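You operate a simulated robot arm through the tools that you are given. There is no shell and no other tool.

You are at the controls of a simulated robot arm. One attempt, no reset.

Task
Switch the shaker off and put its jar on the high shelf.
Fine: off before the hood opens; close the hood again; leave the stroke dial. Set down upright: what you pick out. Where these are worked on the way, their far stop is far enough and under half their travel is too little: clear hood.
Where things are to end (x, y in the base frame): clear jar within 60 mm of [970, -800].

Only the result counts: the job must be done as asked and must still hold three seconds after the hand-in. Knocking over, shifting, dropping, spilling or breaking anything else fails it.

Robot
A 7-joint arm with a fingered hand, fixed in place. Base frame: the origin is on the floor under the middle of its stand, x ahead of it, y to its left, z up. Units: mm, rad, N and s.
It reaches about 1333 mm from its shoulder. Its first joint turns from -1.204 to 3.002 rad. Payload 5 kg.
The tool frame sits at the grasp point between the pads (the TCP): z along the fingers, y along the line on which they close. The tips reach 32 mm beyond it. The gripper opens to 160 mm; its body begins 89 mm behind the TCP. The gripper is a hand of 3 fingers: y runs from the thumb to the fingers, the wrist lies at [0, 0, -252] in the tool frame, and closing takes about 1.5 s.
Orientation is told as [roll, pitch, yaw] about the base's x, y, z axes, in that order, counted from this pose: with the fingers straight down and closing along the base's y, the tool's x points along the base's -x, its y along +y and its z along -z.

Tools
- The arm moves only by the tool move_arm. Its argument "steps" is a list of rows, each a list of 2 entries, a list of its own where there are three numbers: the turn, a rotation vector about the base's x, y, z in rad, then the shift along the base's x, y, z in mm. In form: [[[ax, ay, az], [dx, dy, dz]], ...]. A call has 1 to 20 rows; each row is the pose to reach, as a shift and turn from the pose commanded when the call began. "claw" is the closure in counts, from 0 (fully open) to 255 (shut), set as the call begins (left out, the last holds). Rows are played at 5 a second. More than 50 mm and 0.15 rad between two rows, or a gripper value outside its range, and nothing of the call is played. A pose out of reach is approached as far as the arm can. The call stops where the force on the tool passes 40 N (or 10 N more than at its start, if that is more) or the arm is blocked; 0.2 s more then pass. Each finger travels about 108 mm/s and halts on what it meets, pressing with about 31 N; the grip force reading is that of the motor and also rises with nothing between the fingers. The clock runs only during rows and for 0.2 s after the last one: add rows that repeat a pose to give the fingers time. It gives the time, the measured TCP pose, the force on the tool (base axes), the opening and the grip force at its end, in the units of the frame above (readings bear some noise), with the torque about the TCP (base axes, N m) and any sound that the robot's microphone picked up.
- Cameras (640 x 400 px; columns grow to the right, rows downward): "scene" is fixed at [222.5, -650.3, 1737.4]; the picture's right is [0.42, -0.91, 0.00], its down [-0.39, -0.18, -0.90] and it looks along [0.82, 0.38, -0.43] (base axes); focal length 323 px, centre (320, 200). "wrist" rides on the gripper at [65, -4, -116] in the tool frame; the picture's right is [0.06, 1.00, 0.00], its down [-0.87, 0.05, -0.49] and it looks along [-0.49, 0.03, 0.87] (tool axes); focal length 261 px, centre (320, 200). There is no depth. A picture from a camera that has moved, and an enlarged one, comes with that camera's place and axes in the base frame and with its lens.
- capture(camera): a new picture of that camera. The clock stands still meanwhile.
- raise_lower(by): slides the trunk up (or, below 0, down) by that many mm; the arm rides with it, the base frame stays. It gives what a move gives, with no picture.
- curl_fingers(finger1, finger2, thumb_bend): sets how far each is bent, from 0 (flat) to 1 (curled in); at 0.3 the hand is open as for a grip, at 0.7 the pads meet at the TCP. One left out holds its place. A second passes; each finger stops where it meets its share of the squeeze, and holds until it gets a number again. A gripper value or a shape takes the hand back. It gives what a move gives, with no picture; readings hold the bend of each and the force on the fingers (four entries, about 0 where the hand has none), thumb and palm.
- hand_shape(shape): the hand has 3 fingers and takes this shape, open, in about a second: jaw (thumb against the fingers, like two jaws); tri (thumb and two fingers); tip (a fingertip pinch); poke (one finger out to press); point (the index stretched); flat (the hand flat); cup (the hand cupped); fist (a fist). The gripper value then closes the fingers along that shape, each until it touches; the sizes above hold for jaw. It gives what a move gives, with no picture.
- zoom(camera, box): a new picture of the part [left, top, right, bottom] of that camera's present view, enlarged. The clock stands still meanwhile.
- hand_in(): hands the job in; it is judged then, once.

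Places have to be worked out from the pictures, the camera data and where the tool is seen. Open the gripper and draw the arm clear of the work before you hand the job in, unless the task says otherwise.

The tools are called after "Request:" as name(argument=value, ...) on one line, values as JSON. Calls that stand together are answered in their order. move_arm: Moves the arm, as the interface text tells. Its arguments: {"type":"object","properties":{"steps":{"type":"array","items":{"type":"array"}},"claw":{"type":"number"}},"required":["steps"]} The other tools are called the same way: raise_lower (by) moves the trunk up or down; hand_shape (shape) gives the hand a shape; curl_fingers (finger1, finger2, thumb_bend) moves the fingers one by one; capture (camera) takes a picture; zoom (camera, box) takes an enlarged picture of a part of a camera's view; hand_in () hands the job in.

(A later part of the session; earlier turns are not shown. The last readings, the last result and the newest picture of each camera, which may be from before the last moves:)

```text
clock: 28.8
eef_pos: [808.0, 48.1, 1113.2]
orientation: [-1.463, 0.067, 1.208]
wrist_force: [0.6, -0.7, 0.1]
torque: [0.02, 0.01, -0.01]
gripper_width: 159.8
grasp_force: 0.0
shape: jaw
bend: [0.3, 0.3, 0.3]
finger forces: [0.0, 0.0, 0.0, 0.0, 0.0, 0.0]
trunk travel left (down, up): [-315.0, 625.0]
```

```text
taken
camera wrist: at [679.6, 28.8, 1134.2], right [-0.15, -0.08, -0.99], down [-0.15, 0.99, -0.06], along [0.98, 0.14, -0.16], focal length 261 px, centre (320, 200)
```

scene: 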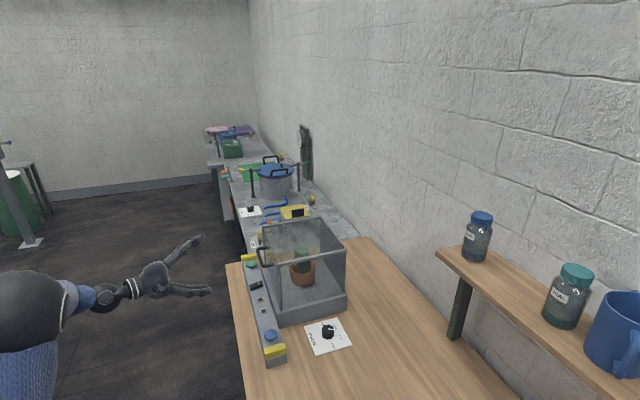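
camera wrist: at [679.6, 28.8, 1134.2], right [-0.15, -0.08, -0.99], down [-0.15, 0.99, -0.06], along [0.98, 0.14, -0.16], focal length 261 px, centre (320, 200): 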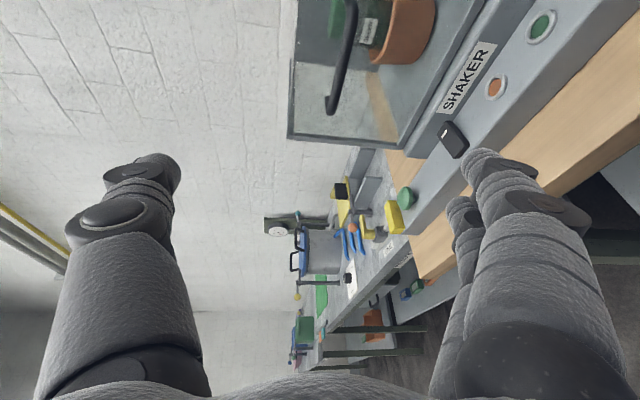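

The hand is now nearly horizontal, thumb up, pointing at azimuth about -21°. I'll partially close the fingers (~65 mm gap) and move to a standoff ~120 mm before the handle bar to check the alignment.

Request:
move_arm(steps=[[[0, 0, 0], [14, -24, -10]], [[0, 0, 0], [27, -49, -20]], [[0, 0, 0], [41, -73, -32]], [[0, 0, 0], [41, -73, -32]], [[0, 0, 0], [41, -73, -32]]], claw=150)

Request:
capture(camera="wrist")

Request:
zoom(camera="scene", box=[140, 200, 340, 330])

```text
clock: 29.9
eef_pos: [849.5, -26.1, 1080.2]
orientation: [-1.461, 0.069, 1.208]
wrist_force: [-0.3, 0.6, -0.2]
torque: [0.04, 0.0, 0.0]
gripper_width: 66.5
grasp_force: 0.1
shape: jaw
bend: [0.73, 0.73, 0.7]
finger forces: [0.0, 0.0, 0.1, 0.0, 0.0, 0.0]
trunk travel left (down, up): [-315.0, 625.0]
```

```text
taken
camera wrist: at [720.3, -44.4, 1102.6], right [-0.15, -0.08, -0.99], down [-0.15, 0.99, -0.06], along [0.98, 0.14, -0.16], focal length 261 px, centre (320, 200)
```

wrist: 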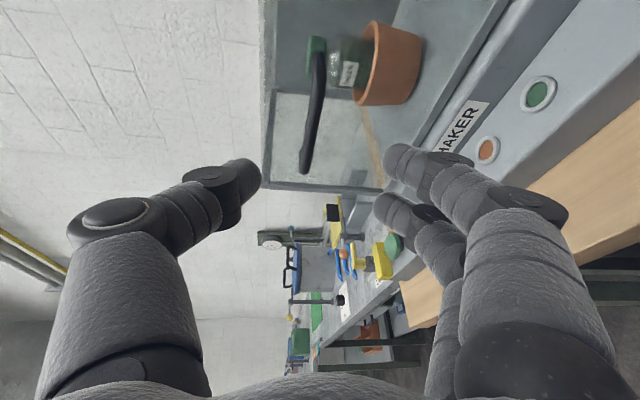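

```text
3.08 times, centred on (240, 265) of scene
camera zoom: at [222.5, -650.3, 1737.4], right [0.42, -0.91, 0.0], down [-0.39, -0.18, -0.9], along [0.82, 0.38, -0.43], focal length 995 px, centre (566, 0)
```

zoom: 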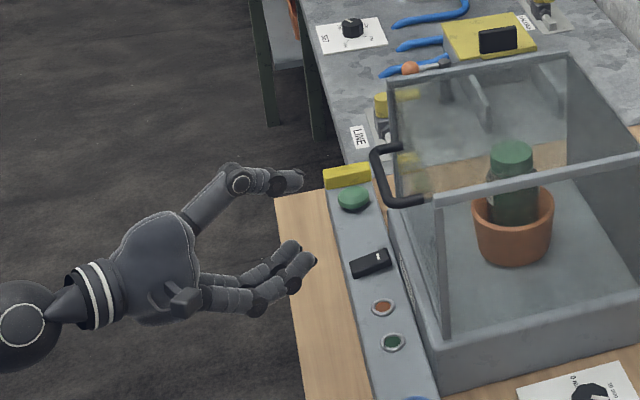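

The bar is at z≈1077 and will pass between thumb and fingers. I'll advance so the bar sits ~12 mm beyond the TCP.

Request:
move_arm(steps=[[[0, 0, 0], [30, -11, -1]], [[0, 0, 0], [60, -22, -1]], [[0, 0, 0], [80, -29, -2]], [[0, 0, 0], [96, -35, -2]], [[0, 0, 0], [111, -41, -2]]])

Request:
capture(camera="wrist")

Request:
zoom(camera="scene", box=[180, 210, 340, 310])

```text
clock: 31.1
eef_pos: [960.6, -66.5, 1076.8]
orientation: [-1.459, 0.068, 1.207]
wrist_force: [-0.7, 0.6, 0.8]
torque: [0.0, -0.02, -0.02]
gripper_width: 66.5
grasp_force: 0.1
shape: jaw
bend: [0.73, 0.73, 0.7]
finger forces: [0.0, 0.1, 0.0, 0.1, 0.1, 0.1]
trunk travel left (down, up): [-315.0, 625.0]
```

```text
taken
camera wrist: at [832.4, -85.8, 1099.7], right [-0.15, -0.08, -0.99], down [-0.15, 0.99, -0.06], along [0.98, 0.14, -0.16], focal length 261 px, centre (320, 200)
```

wrist: 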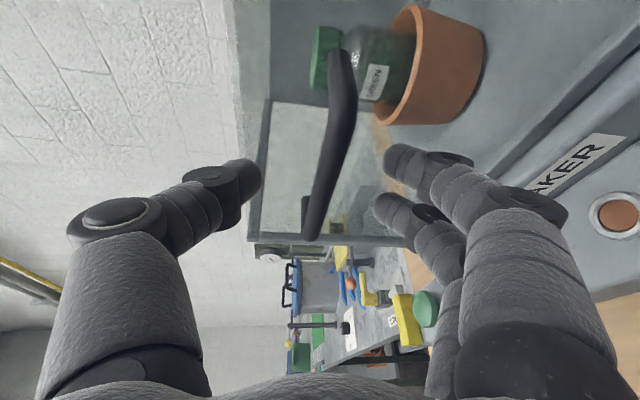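

```text
4.00 times, centred on (260, 260) of scene
camera zoom: at [222.5, -650.3, 1737.4], right [0.42, -0.91, 0.0], down [-0.39, -0.18, -0.9], along [0.82, 0.38, -0.43], focal length 1293 px, centre (560, -40)
```

zoom: 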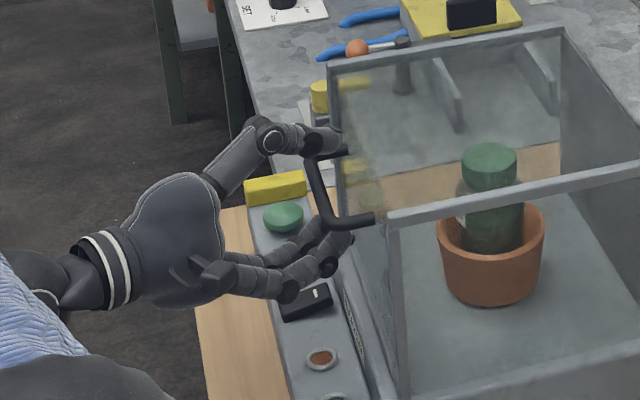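

The bar lies between thumb and fingers. Close the grip on it.

Request:
move_arm(steps=[[[0, 0, 0], [0, 0, 0]], [[0, 0, 0], [0, 0, 0]], [[0, 0, 0], [0, 0, 0]], [[0, 0, 0], [0, 0, 0]], [[0, 0, 0], [0, 0, 0]], [[0, 0, 0], [0, 0, 0]]], claw=225)

Request:
capture(camera="wrist")

Request:
zoom(camera="scene", box=[180, 210, 340, 310])

```text
clock: 32.5
eef_pos: [960.4, -65.4, 1079.3]
orientation: [-1.46, 0.067, 1.207]
wrist_force: [0.9, 0.3, -0.2]
torque: [-0.02, 0.01, 0.01]
gripper_width: 19.3
grasp_force: 0.1
shape: jaw
bend: [0.72, 0.72, 0.7]
finger forces: [0.0, 0.1, 0.1, 0.0, 0.0, 0.0]
trunk travel left (down, up): [-315.0, 625.0]
```

```text
taken
camera wrist: at [831.9, -85.4, 1100.4], right [-0.15, -0.08, -0.99], down [-0.15, 0.99, -0.06], along [0.98, 0.14, -0.16], focal length 261 px, centre (320, 200)
```

wrist: 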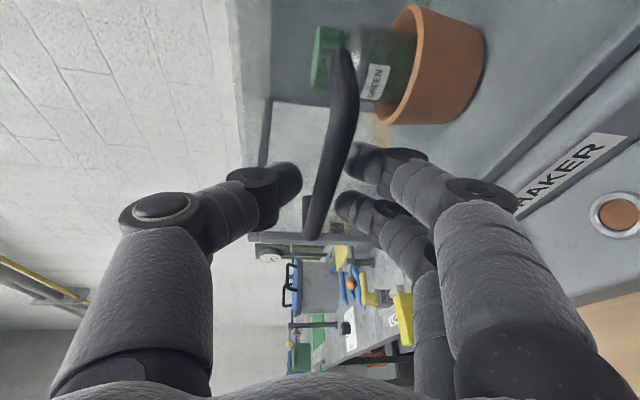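

```text
4.00 times, centred on (260, 260) of scene
camera zoom: at [222.5, -650.3, 1737.4], right [0.42, -0.91, 0.0], down [-0.39, -0.18, -0.9], along [0.82, 0.38, -0.43], focal length 1293 px, centre (560, -40)
```

zoom: 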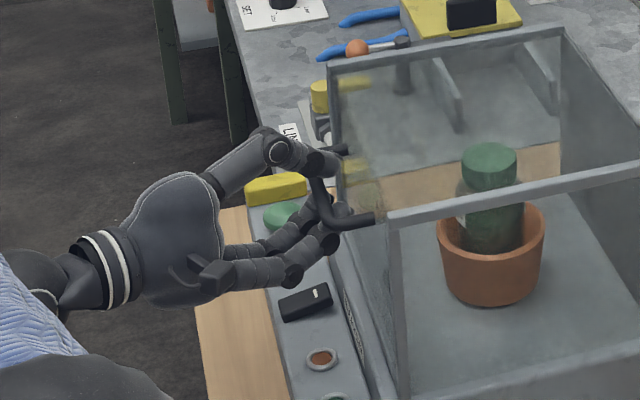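

The fingers now loosely cage the bar (19 mm gap around a ~12 mm bar). I'll lift slowly 20 mm to see how the hood moves.

Request:
move_arm(steps=[[[0, 0, 0], [0, 0, 4]], [[0, 0, 0], [0, 0, 8]], [[0, 0, 0], [0, 0, 12]], [[0, 0, 0], [0, 0, 16]], [[0, 0, 0], [0, 0, 20]], [[0, 0, 0], [0, 0, 25]]])

Request:
zoom(camera="scene", box=[200, 200, 370, 330])

Request:
capture(camera="wrist")

```text
clock: 34.0
eef_pos: [961.2, -66.4, 1102.5]
orientation: [-1.458, 0.07, 1.206]
wrist_force: [4.3, -6.9, -7.8]
torque: [-0.1, 0.05, -0.05]
gripper_width: 20.5
grasp_force: 0.1
shape: jaw
bend: [0.71, 0.7, 0.7]
finger forces: [5.1, 4.5, 0.1, 0.0, 0.0, 0.1]
trunk travel left (down, up): [-315.0, 625.0]
```

```text
3.08 times, centred on (285, 265) of scene
camera zoom: at [222.5, -650.3, 1737.4], right [0.42, -0.91, 0.0], down [-0.39, -0.18, -0.9], along [0.82, 0.38, -0.43], focal length 995 px, centre (428, 0)
```

zoom: 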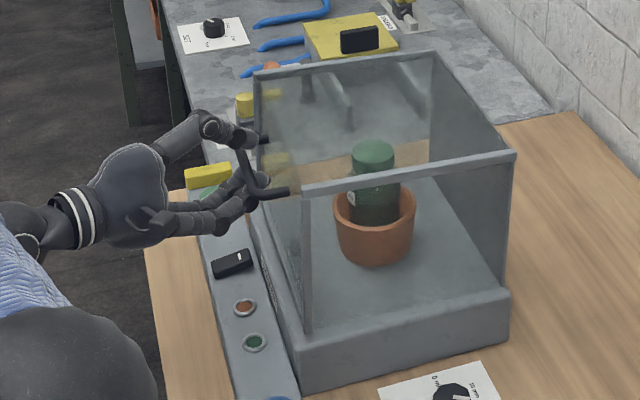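

```text
taken
camera wrist: at [833.1, -86.5, 1124.1], right [-0.15, -0.08, -0.99], down [-0.15, 0.99, -0.06], along [0.98, 0.14, -0.16], focal length 261 px, centre (320, 200)
```

wrist: 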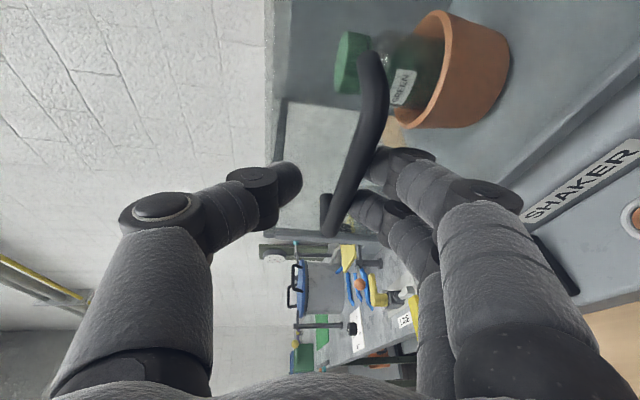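

The tool feels about 8 N down and 8 N toward the hood, so the bar has begun moving. I'll compare the hood outline with the earlier identical zoom.

Request:
zoom(camera="scene", box=[240, 200, 370, 330])

Request:
zoom(camera="scene", box=[300, 210, 360, 270])

Request:
zoom(camera="scene", box=[290, 255, 360, 325])

```text
3.08 times, centred on (305, 265) of scene
camera zoom: at [222.5, -650.3, 1737.4], right [0.42, -0.91, 0.0], down [-0.39, -0.18, -0.9], along [0.82, 0.38, -0.43], focal length 995 px, centre (366, 0)
```

zoom: 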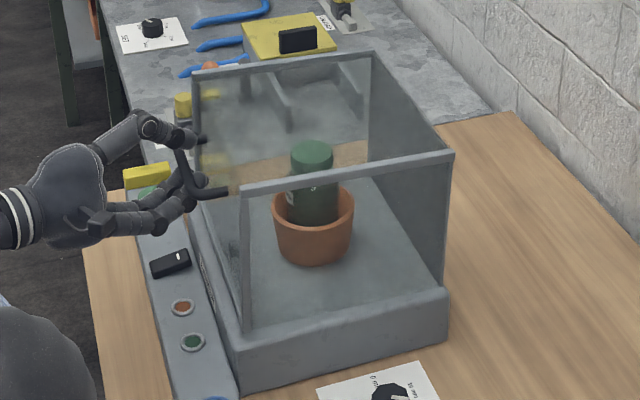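

```text
6.67 times, centred on (330, 240) of scene
camera zoom: at [222.5, -650.3, 1737.4], right [0.42, -0.91, 0.0], down [-0.39, -0.18, -0.9], along [0.82, 0.38, -0.43], focal length 2155 px, centre (253, -67)
```

zoom: 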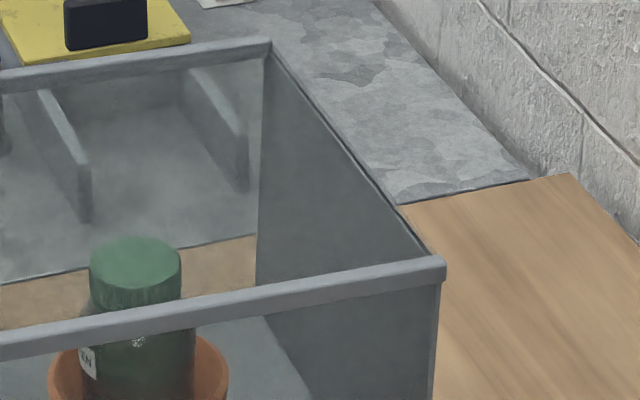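

```text
5.71 times, centred on (325, 290) of scene
camera zoom: at [222.5, -650.3, 1737.4], right [0.42, -0.91, 0.0], down [-0.39, -0.18, -0.9], along [0.82, 0.38, -0.43], focal length 1847 px, centre (291, -314)
```

zoom: 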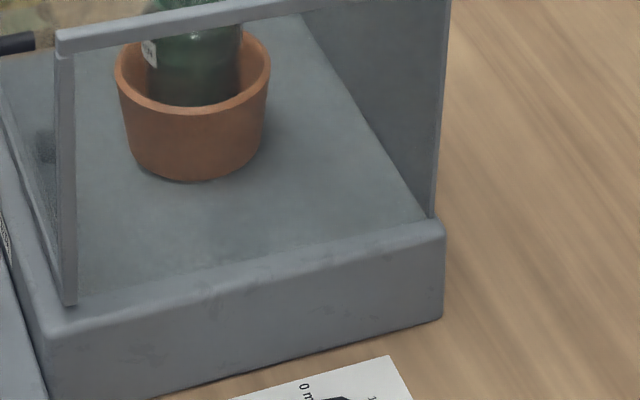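

The picture comparison shows the hood is hinged at its rear bottom edge (rear corner fixed, rear top moved back, front lifted), so the bar follows an arc of ~310 mm radius about n≈1015, z≈938. To have the reach for the full arc I want the shoulder higher, so I'll set the hood back down, open the cage and back off first.

Request:
move_arm(steps=[[[0, 0, 0], [0, 0, -8]], [[0, 0, 0], [0, 0, -16]], [[0, 0, 0], [0, 0, -23]], [[0, 0, 0], [0, 0, -23]]])

Request:
move_arm(steps=[[[0, 0, 0], [0, 0, 0]], [[0, 0, 0], [0, 0, 0]], [[0, 0, 0], [-15, 6, 0]], [[0, 0, 0], [-45, 17, 0]], [[0, 0, 0], [-80, 30, 0]], [[0, 0, 0], [-112, 42, 0]]], claw=140)

Request:
raise_lower(by=140)

Request:
capture(camera="scene")

```text
clock: 35.0
eef_pos: [960.6, -65.3, 1081.6]
orientation: [-1.461, 0.069, 1.207]
wrist_force: [-0.5, -0.5, -0.2]
torque: [-0.04, 0.01, 0.01]
gripper_width: 19.0
grasp_force: 0.0
shape: jaw
bend: [0.72, 0.72, 0.7]
finger forces: [0.1, 0.0, 0.0, 0.0, 0.0, 0.1]
trunk travel left (down, up): [-315.0, 625.0]
```

```text
clock: 36.4
eef_pos: [848.4, -23.1, 1082.2]
orientation: [-1.46, 0.067, 1.209]
wrist_force: [-0.9, 0.1, -0.5]
torque: [-0.05, -0.01, -0.03]
gripper_width: 71.6
grasp_force: 0.1
shape: jaw
bend: [0.73, 0.73, 0.7]
finger forces: [0.0, 0.0, 0.0, 0.1, 0.1, 0.0]
trunk travel left (down, up): [-315.0, 625.0]
```

```text
clock: 38.0
eef_pos: [849.9, -22.2, 1220.1]
orientation: [-1.462, 0.068, 1.208]
wrist_force: [-0.3, 0.4, 0.4]
torque: [0.0, -0.01, 0.01]
gripper_width: 72.1
grasp_force: 0.0
shape: jaw
bend: [0.73, 0.73, 0.7]
finger forces: [0.1, 0.1, 0.0, 0.1, 0.0, 0.1]
trunk travel left (down, up): [-455.0, 485.0]
```

```text
taken
```

scene: 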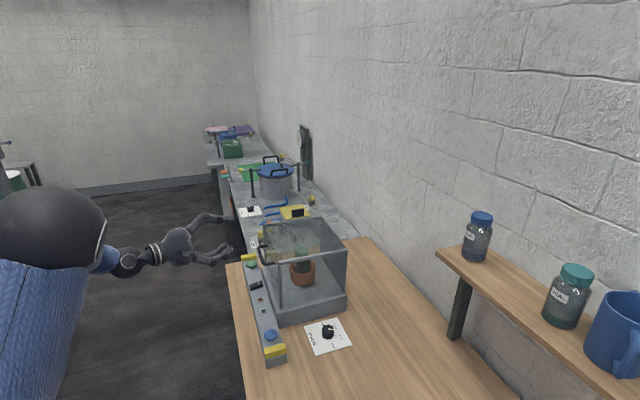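

Hood is closed again and the hand is back. Now lower the arm 141 mm and re-advance around the bar.

Request:
move_arm(steps=[[[0, 0, 0], [0, 0, -40]], [[0, 0, 0], [0, 0, -80]], [[0, 0, 0], [0, 0, -115]], [[0, 0, 0], [0, 0, -141]], [[0, 0, 0], [25, -10, -141]], [[0, 0, 0], [55, -21, -141]], [[0, 0, 0], [85, -33, -141]], [[0, 0, 0], [113, -43, -141]], [[0, 0, 0], [113, -43, -141]]])

Request:
capture(camera="wrist")

```text
clock: 40.0
eef_pos: [962.2, -65.5, 1081.0]
orientation: [-1.461, 0.069, 1.208]
wrist_force: [0.8, -0.8, 0.4]
torque: [-0.01, -0.01, 0.01]
gripper_width: 71.9
grasp_force: 0.1
shape: jaw
bend: [0.73, 0.73, 0.7]
finger forces: [0.1, 0.1, 0.1, 0.0, 0.0, 0.0]
trunk travel left (down, up): [-455.0, 485.0]
```

```text
taken
camera wrist: at [833.0, -84.6, 1102.0], right [-0.15, -0.08, -0.99], down [-0.15, 0.99, -0.06], along [0.98, 0.14, -0.16], focal length 261 px, centre (320, 200)
```

wrist: 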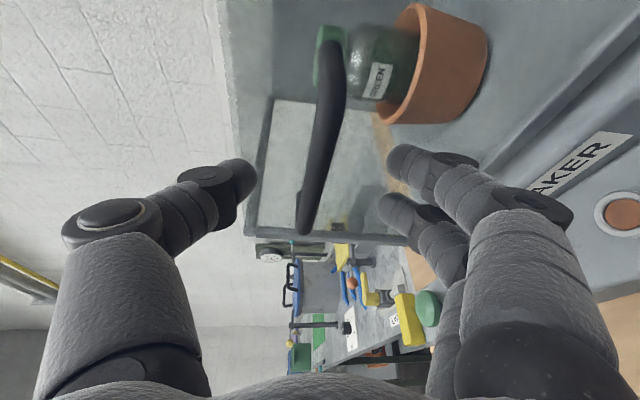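

Reachable. Close the cage again and follow the arc to about 20° of hood opening, tilting the hand slightly as it rises.

Request:
move_arm(steps=[[[0, 0, 0], [0, 0, 0]], [[0, 0, 0], [0, 0, 0]], [[0, 0, 0], [0, 0, 0]], [[0, 0, 0], [0, 0, 4]], [[0.004, 0.009, 0], [5.3, -5.3, 15.8]], [[0.007, 0.019, 0], [10.2, -10.2, 27.4]], [[0.011, 0.028, 0], [15.3, -15.3, 38.8]], [[0.015, 0.038, 0], [20.9, -20.9, 49.8]], [[0.018, 0.047, 0], [26.7, -26.7, 60.5]], [[0.022, 0.057, 0], [32.9, -32.9, 70.8]], [[0.025, 0.066, 0], [39.5, -39.5, 80.7]], [[0.029, 0.076, 0], [46.2, -46.2, 90.2]]], claw=225)

Request:
capture(camera="scene")

Request:
capture(camera="wrist")

```text
clock: 42.6
eef_pos: [1008.9, -111.9, 1170.8]
orientation: [-1.377, 0.068, 1.213]
wrist_force: [-0.7, 0.6, -1.0]
torque: [0.0, 0.03, -0.02]
gripper_width: 19.4
grasp_force: 0.1
shape: jaw
bend: [0.72, 0.71, 0.7]
finger forces: [1.1, 1.7, 0.1, 0.0, 0.0, 0.1]
trunk travel left (down, up): [-455.0, 485.0]
```

```text
taken
```

scene: 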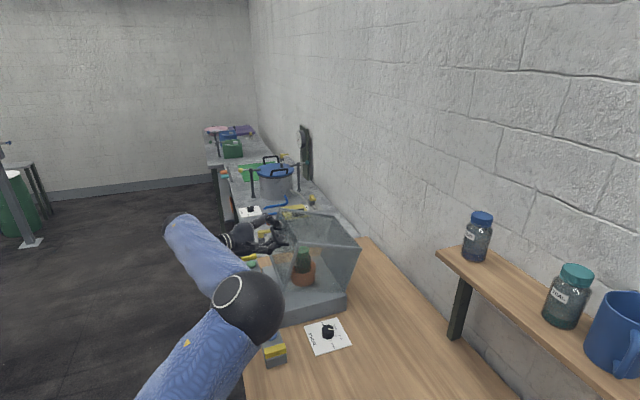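

```text
taken
camera wrist: at [881.8, -132.9, 1201.4], right [-0.22, -0.05, -0.97], down [-0.16, 0.99, -0.02], along [0.96, 0.15, -0.23], focal length 261 px, centre (320, 200)
```

wrist: 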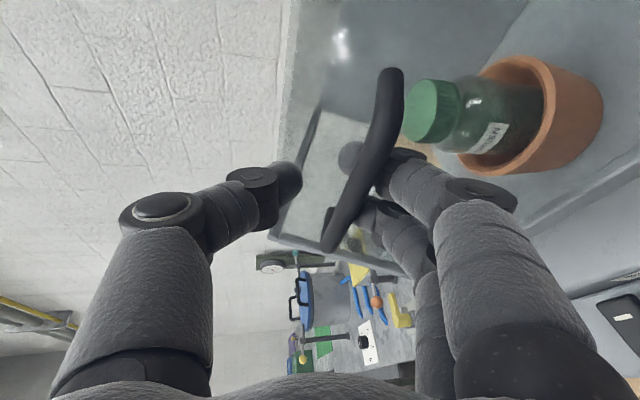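

The hood follows the arc at about 20° with low forces. Continue to about 40°.

Request:
move_arm(steps=[[[0.004, 0.009, 0], [6.6, -6.6, 9.5]], [[0.007, 0.019, 0], [14, -14, 18.1]], [[0.011, 0.028, 0], [21.6, -21.6, 26.3]], [[0.015, 0.038, 0], [29.6, -29.6, 34]], [[0.018, 0.047, 0], [37.6, -37.6, 41.2]], [[0.022, 0.057, 0], [46, -46, 47.9]], [[0.025, 0.066, 0], [54.4, -54.4, 54.1]], [[0.029, 0.076, 0], [63.1, -63.1, 59.7]]])

Request:
capture(camera="scene")

Request:
capture(camera="wrist")

```text
clock: 44.4
eef_pos: [1071.8, -175.2, 1229.4]
orientation: [-1.297, 0.067, 1.218]
wrist_force: [-1.2, 1.8, 0.2]
torque: [0.0, -0.01, 0.0]
gripper_width: 18.8
grasp_force: 0.1
shape: jaw
bend: [0.73, 0.72, 0.7]
finger forces: [1.6, 0.1, 0.0, 0.0, 0.0, 0.1]
trunk travel left (down, up): [-455.0, 485.0]
```

```text
taken
```

scene: 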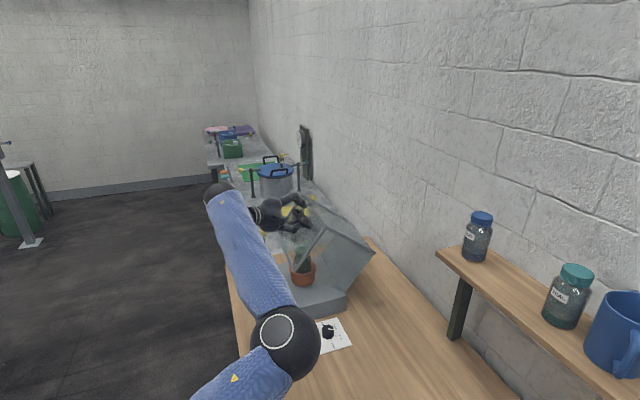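

```text
taken
camera wrist: at [947.4, -196.6, 1269.7], right [-0.3, -0.03, -0.95], down [-0.16, 0.99, 0.02], along [0.94, 0.16, -0.3], focal length 261 px, centre (320, 200)
```

wrist: 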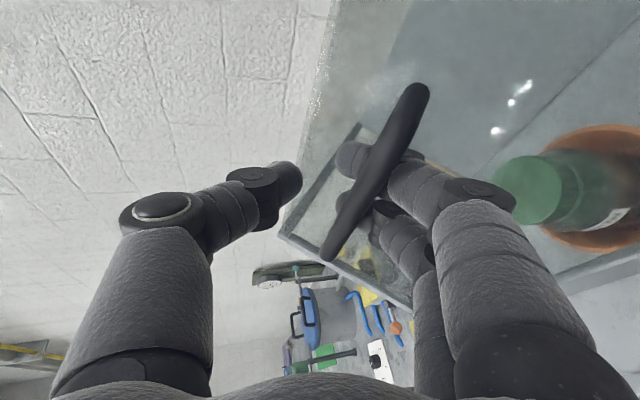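

At ~40°, forces remain small. Now I'll pinch the bar firmly (it must be driven more horizontally from here) and continue to about 60°.

Request:
move_arm(steps=[[[0, 0, 0], [0, 0, 0]], [[0, 0, 0], [0, 0, 0]], [[0, 0, 0], [0, 0, 0]], [[0.004, 0.009, 0], [9, -9, 6.2]], [[0.007, 0.019, 0], [18, -18, 10.8]], [[0.011, 0.028, 0], [27.1, -27.1, 14.7]], [[0.015, 0.038, 0], [36.4, -36.4, 18.2]], [[0.018, 0.047, 0], [45.7, -45.7, 21]], [[0.022, 0.057, 0], [55.1, -55.1, 23.3]], [[0.025, 0.066, 0], [64.6, -64.6, 25]], [[0.029, 0.076, 0], [74.2, -74.2, 26.1]]], claw=255)

Request:
capture(camera="scene")

Request:
capture(camera="wrist")

```text
clock: 46.8
eef_pos: [1145.2, -250.0, 1255.9]
orientation: [-1.215, 0.067, 1.224]
wrist_force: [0.4, 1.1, 1.9]
torque: [-0.02, 0.03, 0.0]
gripper_width: 0.1
grasp_force: 31.0
shape: jaw
bend: [0.73, 0.72, 0.68]
finger forces: [1.5, 0.0, 0.0, 0.1, 0.0, 0.0]
trunk travel left (down, up): [-455.0, 485.0]
```

```text
taken
```

scene: 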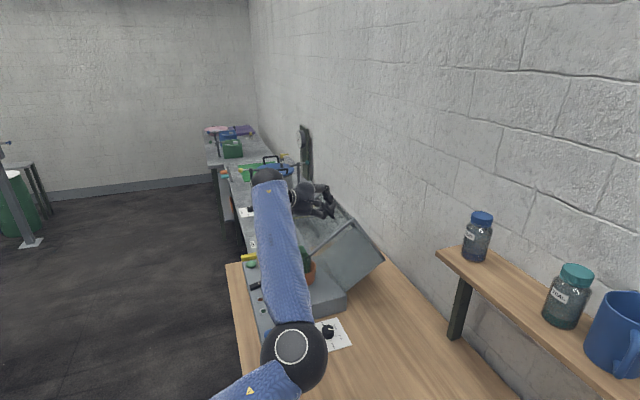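

```text
taken
camera wrist: at [1025.3, -271.8, 1305.1], right [-0.37, 0.0, -0.93], down [-0.15, 0.99, 0.06], along [0.92, 0.17, -0.36], focal length 261 px, centre (320, 200)
```

wrist: 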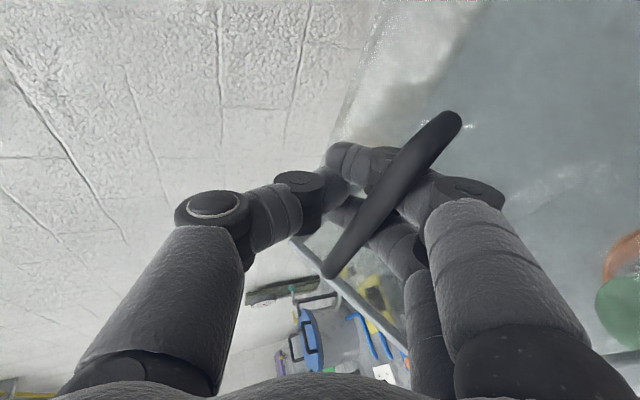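

The pads closed fully with the bar now inside the thumb–finger loop, slightly behind the pads; the hood is at roughly 55°. I'll continue horizontally along +n about 55 mm and see whether it goes over center.

Request:
move_arm(steps=[[[0.004, 0.009, 0], [7, -7, 0]], [[0.007, 0.019, 0], [14, -14, 0]], [[0.011, 0.028, 0], [21, -21, 0]], [[0.015, 0.038, 0], [28, -28, 0]], [[0.015, 0.038, 0], [35, -35, -1]], [[0.015, 0.038, 0], [40, -40, -2]]])

Request:
capture(camera="scene")

Request:
capture(camera="wrist")

```text
clock: 48.2
eef_pos: [1186.2, -290.8, 1254.3]
orientation: [-1.175, 0.064, 1.228]
wrist_force: [0.3, 0.6, 3.2]
torque: [0.01, -0.01, -0.02]
gripper_width: 0.0
grasp_force: 30.7
shape: jaw
bend: [0.73, 0.72, 0.68]
finger forces: [2.2, 0.0, 0.0, 0.0, 0.0, 0.1]
trunk travel left (down, up): [-455.0, 485.0]
```

```text
taken
```

scene: 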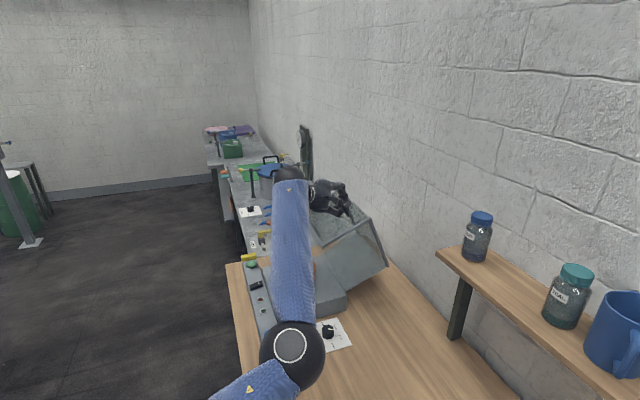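

```text
taken
camera wrist: at [1066.6, -312.8, 1306.9], right [-0.4, 0.02, -0.92], down [-0.15, 0.98, 0.08], along [0.9, 0.17, -0.39], focal length 261 px, centre (320, 200)
```

wrist: 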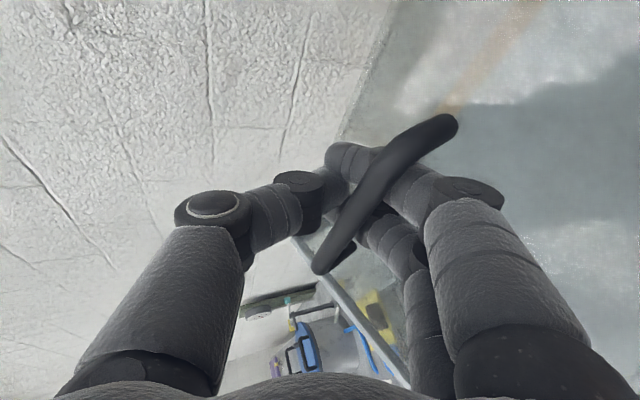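

The hood is following the hand. Zooming in to estimate its angle.

Request:
zoom(camera="scene", box=[270, 160, 420, 340])

```text
2.22 times, centred on (345, 250) of scene
camera zoom: at [222.5, -650.3, 1737.4], right [0.42, -0.91, 0.0], down [-0.39, -0.18, -0.9], along [0.82, 0.38, -0.43], focal length 718 px, centre (264, 89)
```

zoom: 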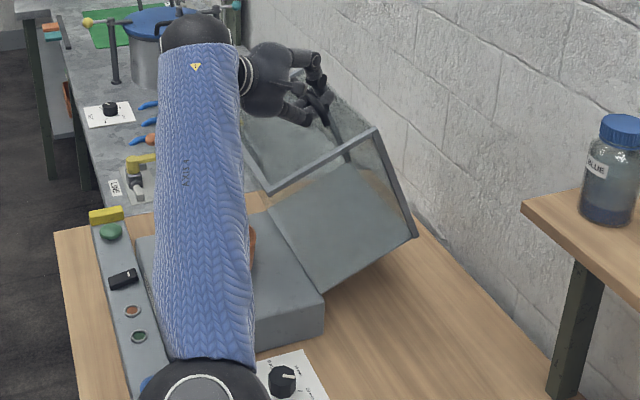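

The hood is at about 68°, past its balance point and held by the hand. I'll follow the arc further toward its stop, watching reach and force.

Request:
move_arm(steps=[[[0, 0, 0], [7.6, -7.6, -1.2]], [[0, 0, 0], [15.1, -15.1, -2.5]], [[0, 0, 0], [20.5, -20.5, -4]], [[0, 0, 0], [26.4, -26.4, -5.3]], [[0, 0, 0], [31.8, -31.8, -7]], [[0, 0, 0], [37.5, -37.5, -9]], [[0, 0, 0], [45, -45, -12]]])

Request:
zoom(camera="scene", box=[270, 160, 420, 340])

Request:
capture(camera="wrist")

```text
clock: 49.8
eef_pos: [1231.1, -334.3, 1240.6]
orientation: [-1.174, 0.063, 1.228]
wrist_force: [0.4, 0.3, -0.3]
torque: [0.02, -0.06, 0.02]
gripper_width: 0.3
grasp_force: 30.5
shape: jaw
bend: [0.73, 0.72, 0.68]
finger forces: [0.3, 0.1, 0.0, 0.1, 0.1, 0.0]
trunk travel left (down, up): [-455.0, 485.0]
```

```text
2.22 times, centred on (345, 250) of scene
camera zoom: at [222.5, -650.3, 1737.4], right [0.42, -0.91, 0.0], down [-0.39, -0.18, -0.9], along [0.82, 0.38, -0.43], focal length 718 px, centre (264, 89)
```

zoom: 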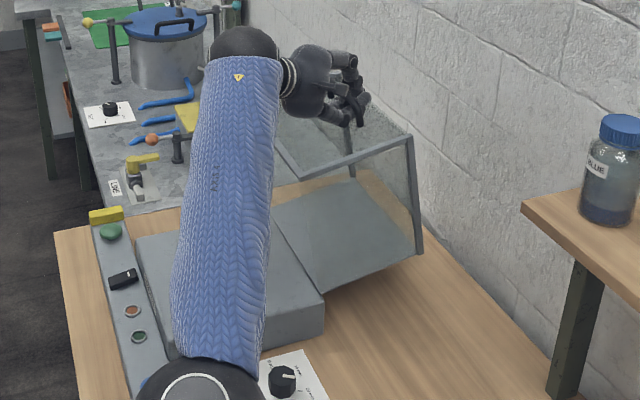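

```text
taken
camera wrist: at [1111.9, -358.1, 1294.4], right [-0.4, 0.02, -0.91], down [-0.15, 0.98, 0.08], along [0.9, 0.17, -0.39], focal length 261 px, centre (320, 200)
```

wrist: 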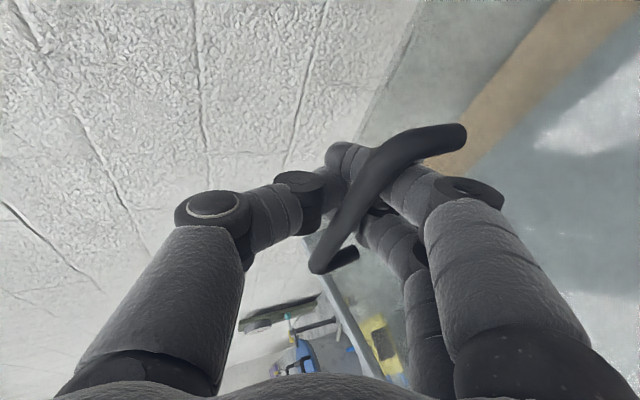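

No stop reached yet at ~80°; reach is still fine. Continue following to ~90°.

Request:
move_arm(steps=[[[0, 0, 0], [5.5, -5.5, -2.5]], [[0, 0, 0], [10.9, -10.9, -5]], [[0, 0, 0], [16, -16, -8]], [[0, 0, 0], [21.6, -21.6, -10.8]], [[0, 0, 0], [28.5, -28.5, -15]], [[0, 0, 0], [35.5, -35.5, -20]]])

Request:
zoom(camera="scene", box=[270, 160, 420, 340])

Request:
capture(camera="wrist")

```text
clock: 51.2
eef_pos: [1265.5, -370.1, 1221.6]
orientation: [-1.173, 0.064, 1.227]
wrist_force: [1.4, -0.9, 4.0]
torque: [0.11, 0.13, -0.06]
gripper_width: 0.0
grasp_force: 30.7
shape: jaw
bend: [0.73, 0.72, 0.68]
finger forces: [0.1, 5.0, 0.1, 0.0, 0.0, 0.0]
trunk travel left (down, up): [-455.0, 485.0]
```

```text
2.22 times, centred on (345, 250) of scene
camera zoom: at [222.5, -650.3, 1737.4], right [0.42, -0.91, 0.0], down [-0.39, -0.18, -0.9], along [0.82, 0.38, -0.43], focal length 718 px, centre (264, 89)
```

zoom: 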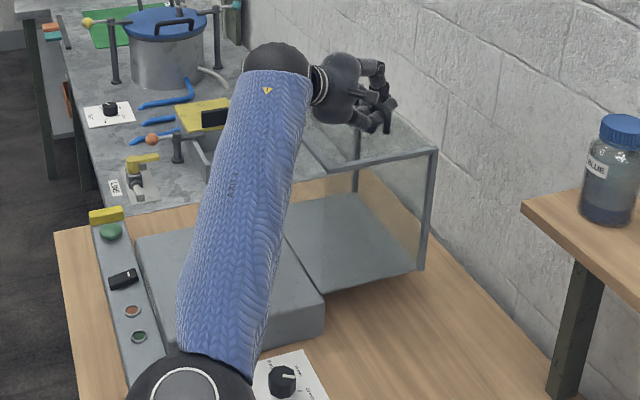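

```text
taken
camera wrist: at [1146.8, -393.3, 1274.8], right [-0.4, 0.02, -0.92], down [-0.15, 0.98, 0.08], along [0.9, 0.17, -0.39], focal length 261 px, centre (320, 200)
```

wrist: 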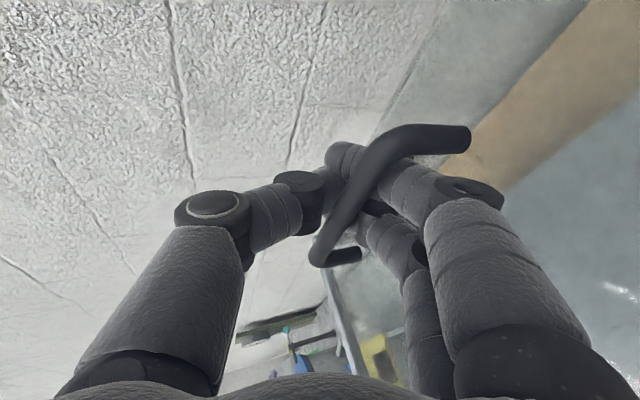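

The hood is now at about 90°. Let me look closer at the hand/handle before letting go.

Request:
zoom(camera="scene", box=[325, 165, 385, 215])

Request:
zoom(camera="wrist", box=[250, 110, 490, 290])

```text
8.00 times, centred on (355, 190) of scene
camera zoom: at [222.5, -650.3, 1737.4], right [0.42, -0.91, 0.0], down [-0.39, -0.18, -0.9], along [0.82, 0.38, -0.43], focal length 2586 px, centre (40, 280)
```

zoom: 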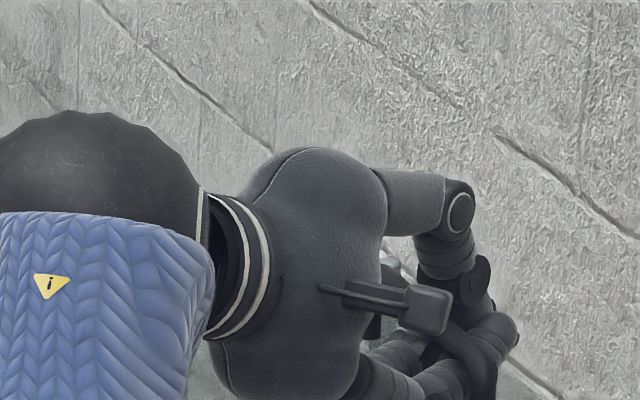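

```text
2.22 times, centred on (370, 200) of wrist
camera zoom: at [1146.8, -393.3, 1274.8], right [-0.4, 0.02, -0.92], down [-0.15, 0.98, 0.08], along [0.9, 0.17, -0.39], focal length 579 px, centre (209, 200)
```

zoom: 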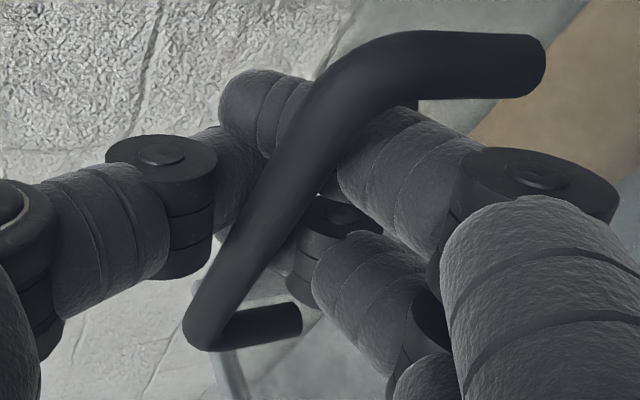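

The bar is inside the thumb–finger loop, lying over the two fingers. I'll open only the thumb (upward, into free space) so the fingers can slide out from under the bar.

Request:
curl_fingers(thumb_bend=0.3)

Request:
capture(camera="wrist")

Request:
zoom(camera="scene", box=[270, 160, 420, 340])

```text
clock: 52.2
eef_pos: [1266.7, -370.6, 1218.9]
orientation: [-1.174, 0.064, 1.227]
wrist_force: [-5.8, -1.1, -10.3]
torque: [0.07, 0.34, 0.02]
gripper_width: 78.7
grasp_force: 10.7
shape: fingers
bend: [0.75, 0.73, 0.3]
finger forces: [5.4, 15.5, 0.1, 0.1, 0.0, 0.1]
trunk travel left (down, up): [-455.0, 485.0]
```

```text
taken
camera wrist: at [1147.7, -393.6, 1272.7], right [-0.4, 0.02, -0.91], down [-0.15, 0.98, 0.08], along [0.9, 0.17, -0.4], focal length 261 px, centre (320, 200)
```

wrist: 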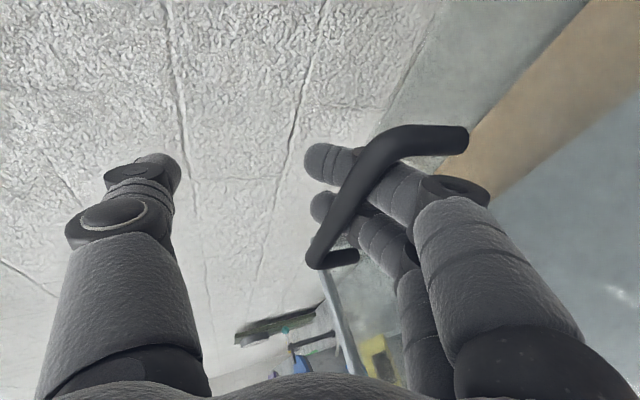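

```text
2.22 times, centred on (345, 250) of scene
camera zoom: at [222.5, -650.3, 1737.4], right [0.42, -0.91, 0.0], down [-0.39, -0.18, -0.9], along [0.82, 0.38, -0.43], focal length 718 px, centre (264, 89)
```

zoom: 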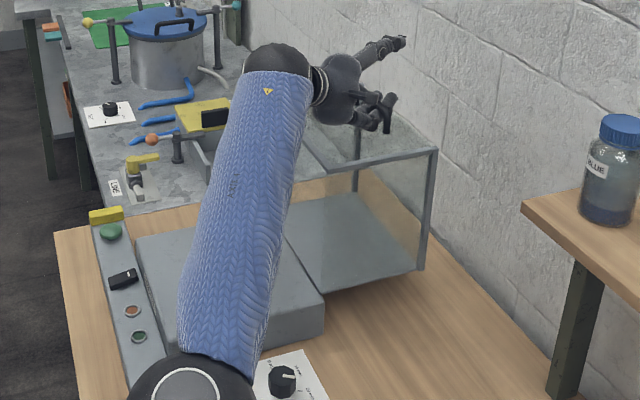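

The fingers are now pressing up against the bar by themselves. I'll relax them a little to relieve that force before withdrawing.

Request:
curl_fingers(finger1=0.7, finger2=0.7)

Request:
capture(camera="wrist")

```text
clock: 53.2
eef_pos: [1267.0, -369.8, 1221.7]
orientation: [-1.176, 0.064, 1.228]
wrist_force: [0.3, 0.1, -0.1]
torque: [0.0, 0.0, 0.01]
gripper_width: 88.5
grasp_force: 0.0
shape: fingers
bend: [0.7, 0.7, 0.3]
finger forces: [0.0, 0.0, 0.0, 0.1, 0.1, 0.0]
trunk travel left (down, up): [-455.0, 485.0]
```

```text
taken
camera wrist: at [1147.1, -392.8, 1274.3], right [-0.4, 0.02, -0.91], down [-0.15, 0.98, 0.08], along [0.9, 0.17, -0.4], focal length 261 px, centre (320, 200)
```

wrist: 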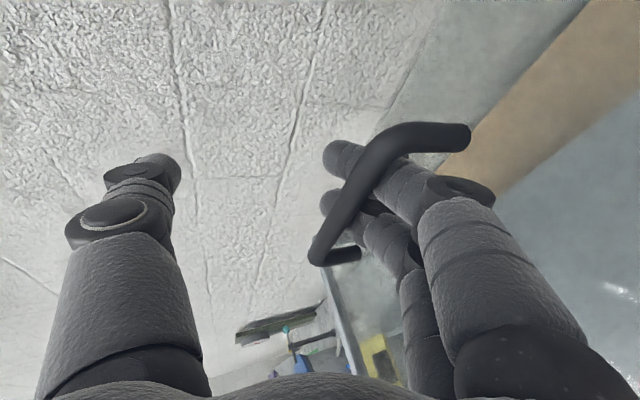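

No forces: the hood rests by itself at its open position. Now I withdraw the fingers slowly from under the bar.

Request:
move_arm(steps=[[[0, 0, 0], [-9, 3.2, 0.5]], [[0, 0, 0], [-18, 6.5, 1]], [[0, 0, 0], [-27, 9.8, 2]], [[0, 0, 0], [-36.5, 13, 3]]])

Request:
capture(camera="wrist")

Request:
zoom(camera="scene", box=[270, 160, 420, 340])

```text
clock: 54.2
eef_pos: [1230.7, -355.8, 1223.5]
orientation: [-1.174, 0.064, 1.227]
wrist_force: [1.9, -0.7, -0.7]
torque: [0.05, 0.18, 0.05]
gripper_width: 90.2
grasp_force: 3.4
shape: fingers
bend: [0.69, 0.69, 0.3]
finger forces: [2.0, 4.4, 0.0, 0.0, 0.0, 0.0]
trunk travel left (down, up): [-455.0, 485.0]
```

```text
taken
camera wrist: at [1110.9, -380.4, 1276.6], right [-0.4, 0.02, -0.91], down [-0.15, 0.98, 0.08], along [0.9, 0.17, -0.4], focal length 261 px, centre (320, 200)
```

wrist: 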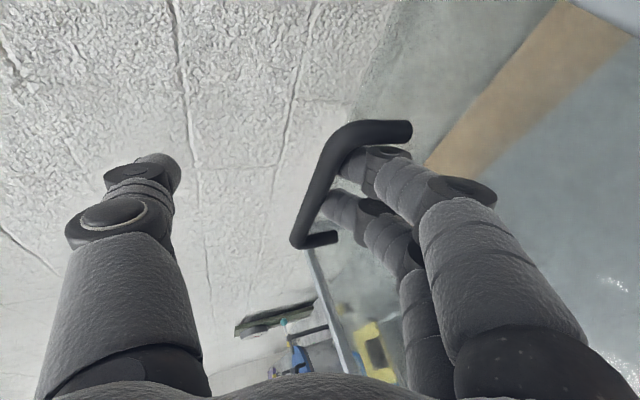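

```text
2.22 times, centred on (345, 250) of scene
camera zoom: at [222.5, -650.3, 1737.4], right [0.42, -0.91, 0.0], down [-0.39, -0.18, -0.9], along [0.82, 0.38, -0.43], focal length 718 px, centre (264, 89)
```

zoom: 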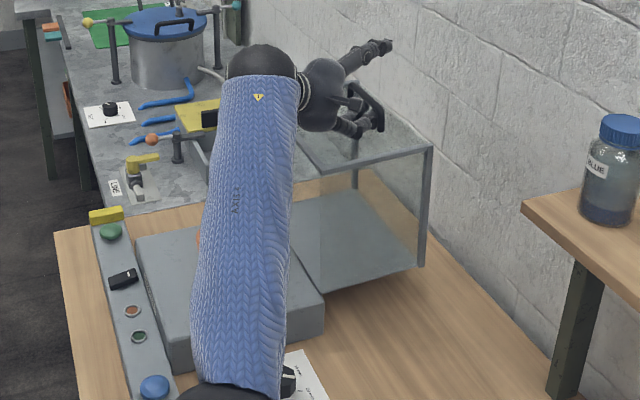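

The bar is now at the fingertips, with slight drag. I'll relax the fingers a bit more and withdraw the rest.

Request:
curl_fingers(finger1=0.65, finger2=0.65)

Request:
move_arm(steps=[[[0, 0, 0], [-9, 3.2, 1]], [[0, 0, 0], [-18, 6.5, 2]], [[0, 0, 0], [-27, 9.8, 4]], [[0, 0, 0], [-38, 13.5, 8]]])

Request:
capture(camera="wrist")

Request:
zoom(camera="scene", box=[270, 160, 420, 340])

```text
clock: 55.2
eef_pos: [1229.3, -358.0, 1223.9]
orientation: [-1.175, 0.064, 1.226]
wrist_force: [0.1, -0.7, 3.9]
torque: [-0.02, -0.05, -0.02]
gripper_width: 96.7
grasp_force: 1.0
shape: fingers
bend: [0.65, 0.66, 0.3]
finger forces: [0.7, 2.4, 0.1, 0.1, 0.0, 0.0]
trunk travel left (down, up): [-455.0, 485.0]
```

```text
clock: 56.2
eef_pos: [1190.6, -344.4, 1232.4]
orientation: [-1.173, 0.065, 1.227]
wrist_force: [0.7, 0.2, -0.4]
torque: [0.01, 0.01, -0.01]
gripper_width: 97.3
grasp_force: 0.1
shape: fingers
bend: [0.65, 0.65, 0.3]
finger forces: [0.0, 0.0, 0.1, 0.0, 0.0, 0.1]
trunk travel left (down, up): [-455.0, 485.0]
```

```text
taken
camera wrist: at [1072.7, -367.2, 1285.5], right [-0.4, 0.02, -0.91], down [-0.15, 0.98, 0.08], along [0.9, 0.17, -0.4], focal length 261 px, centre (320, 200)
```

wrist: 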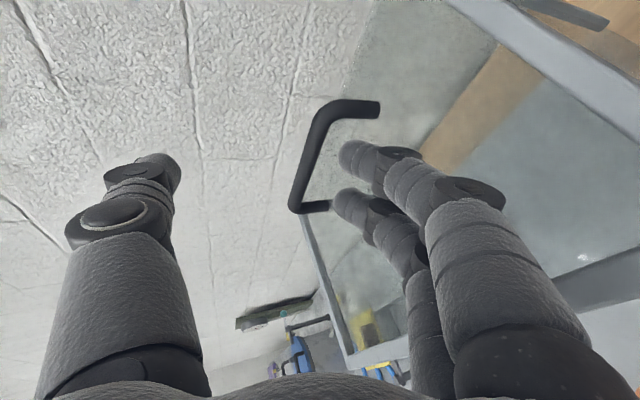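

```text
2.22 times, centred on (345, 250) of scene
camera zoom: at [222.5, -650.3, 1737.4], right [0.42, -0.91, 0.0], down [-0.39, -0.18, -0.9], along [0.82, 0.38, -0.43], focal length 718 px, centre (264, 89)
```

zoom: 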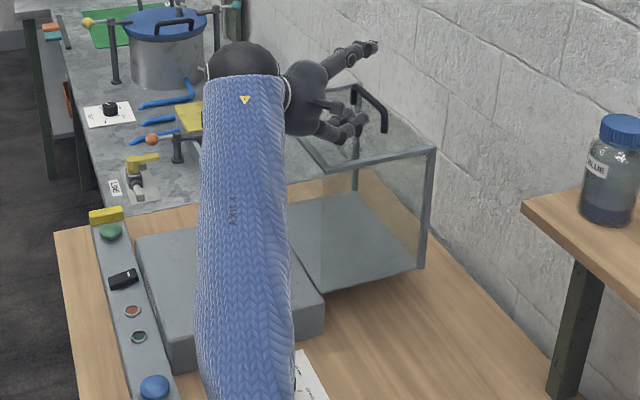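

The hand is free and the hood stays open at its stop. I'll raise and withdraw the hand over the base toward the robot.

Request:
move_arm(steps=[[[0, 0, 0], [-27, 22, 14]], [[0, 0, 0], [-54, 50, 30]], [[0, 0, 0], [-81, 80, 50]], [[0, 0, 0], [-108, 110, 70]], [[0, 0, 0], [-135, 138, 85]], [[0, 0, 0], [-162, 166, 98]], [[0, 0, 0], [-190, 194, 98]]])

Request:
capture(camera="scene")

Request:
capture(camera="wrist")

```text
clock: 57.8
eef_pos: [1000.0, -149.1, 1330.2]
orientation: [-1.177, 0.065, 1.225]
wrist_force: [-0.2, -1.3, -0.2]
torque: [-0.04, 0.01, -0.05]
gripper_width: 97.6
grasp_force: 0.0
shape: fingers
bend: [0.65, 0.65, 0.3]
finger forces: [0.0, 0.0, 0.0, 0.0, 0.0, 0.0]
trunk travel left (down, up): [-455.0, 485.0]
```

```text
taken
```

scene: 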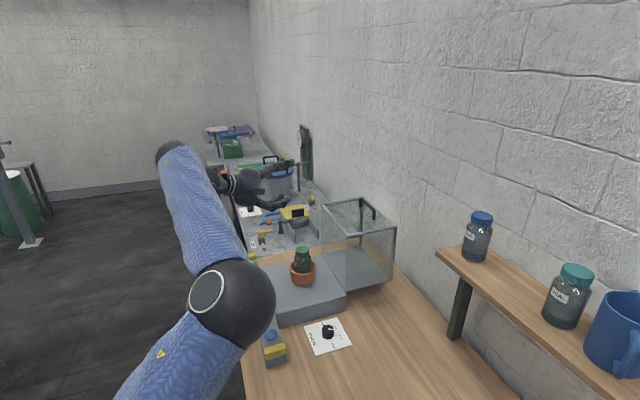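

```text
taken
camera wrist: at [880.5, -171.8, 1384.0], right [-0.4, 0.02, -0.92], down [-0.15, 0.99, 0.08], along [0.9, 0.17, -0.39], focal length 261 px, centre (320, 200)
```

wrist: 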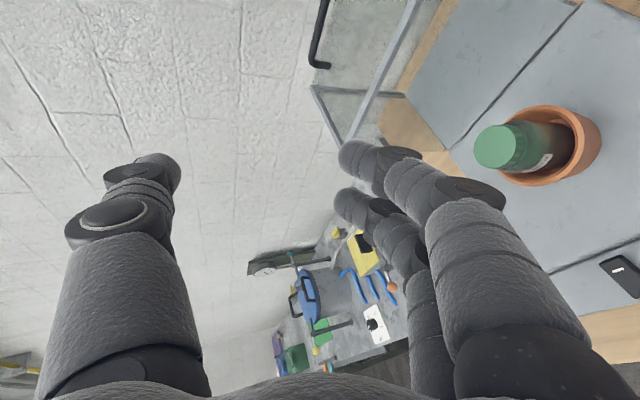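

The hood is open and the jar in the terracotta holder is exposed. I'll zoom on the jar in both cameras to measure it.

Request:
zoom(camera="scene", box=[275, 230, 335, 300])

Request:
zoom(camera="wrist", box=[450, 80, 630, 210])

Request:
zoom(camera="scene", box=[270, 185, 420, 335])

```text
5.71 times, centred on (305, 265) of scene
camera zoom: at [222.5, -650.3, 1737.4], right [0.42, -0.91, 0.0], down [-0.39, -0.18, -0.9], along [0.82, 0.38, -0.43], focal length 1847 px, centre (406, -171)
```

zoom: 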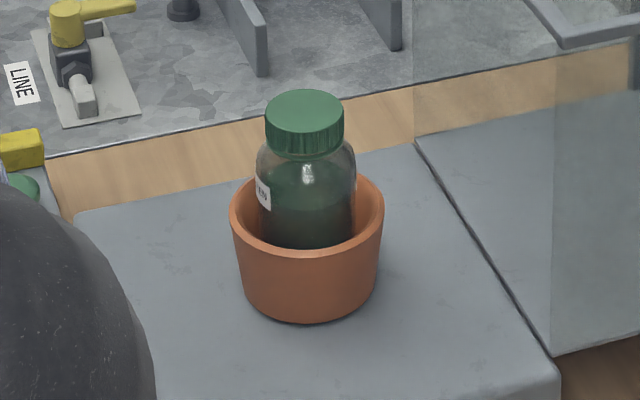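

```text
3.08 times, centred on (540, 145) of wrist
camera zoom: at [880.5, -171.8, 1384.0], right [-0.4, 0.02, -0.92], down [-0.15, 0.99, 0.08], along [0.9, 0.17, -0.39], focal length 802 px, centre (-357, 369)
```

zoom: 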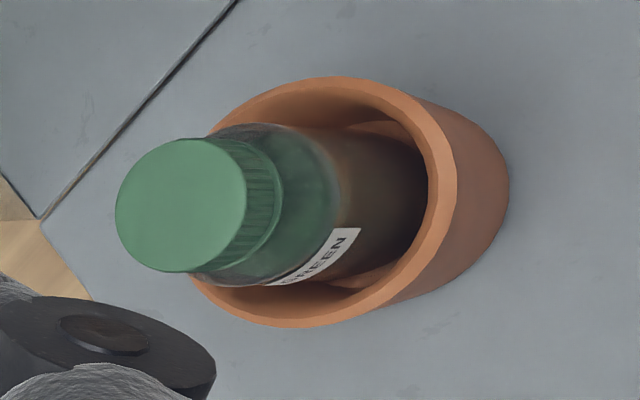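

```text
2.67 times, centred on (345, 260) of scene
camera zoom: at [222.5, -650.3, 1737.4], right [0.42, -0.91, 0.0], down [-0.39, -0.18, -0.9], along [0.82, 0.38, -0.43], focal length 862 px, centre (253, 40)
```

zoom: 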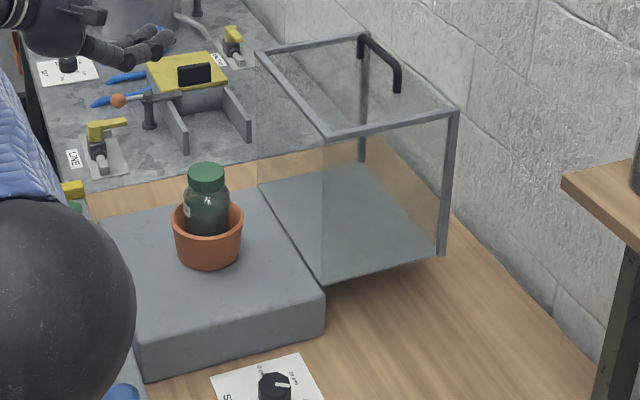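

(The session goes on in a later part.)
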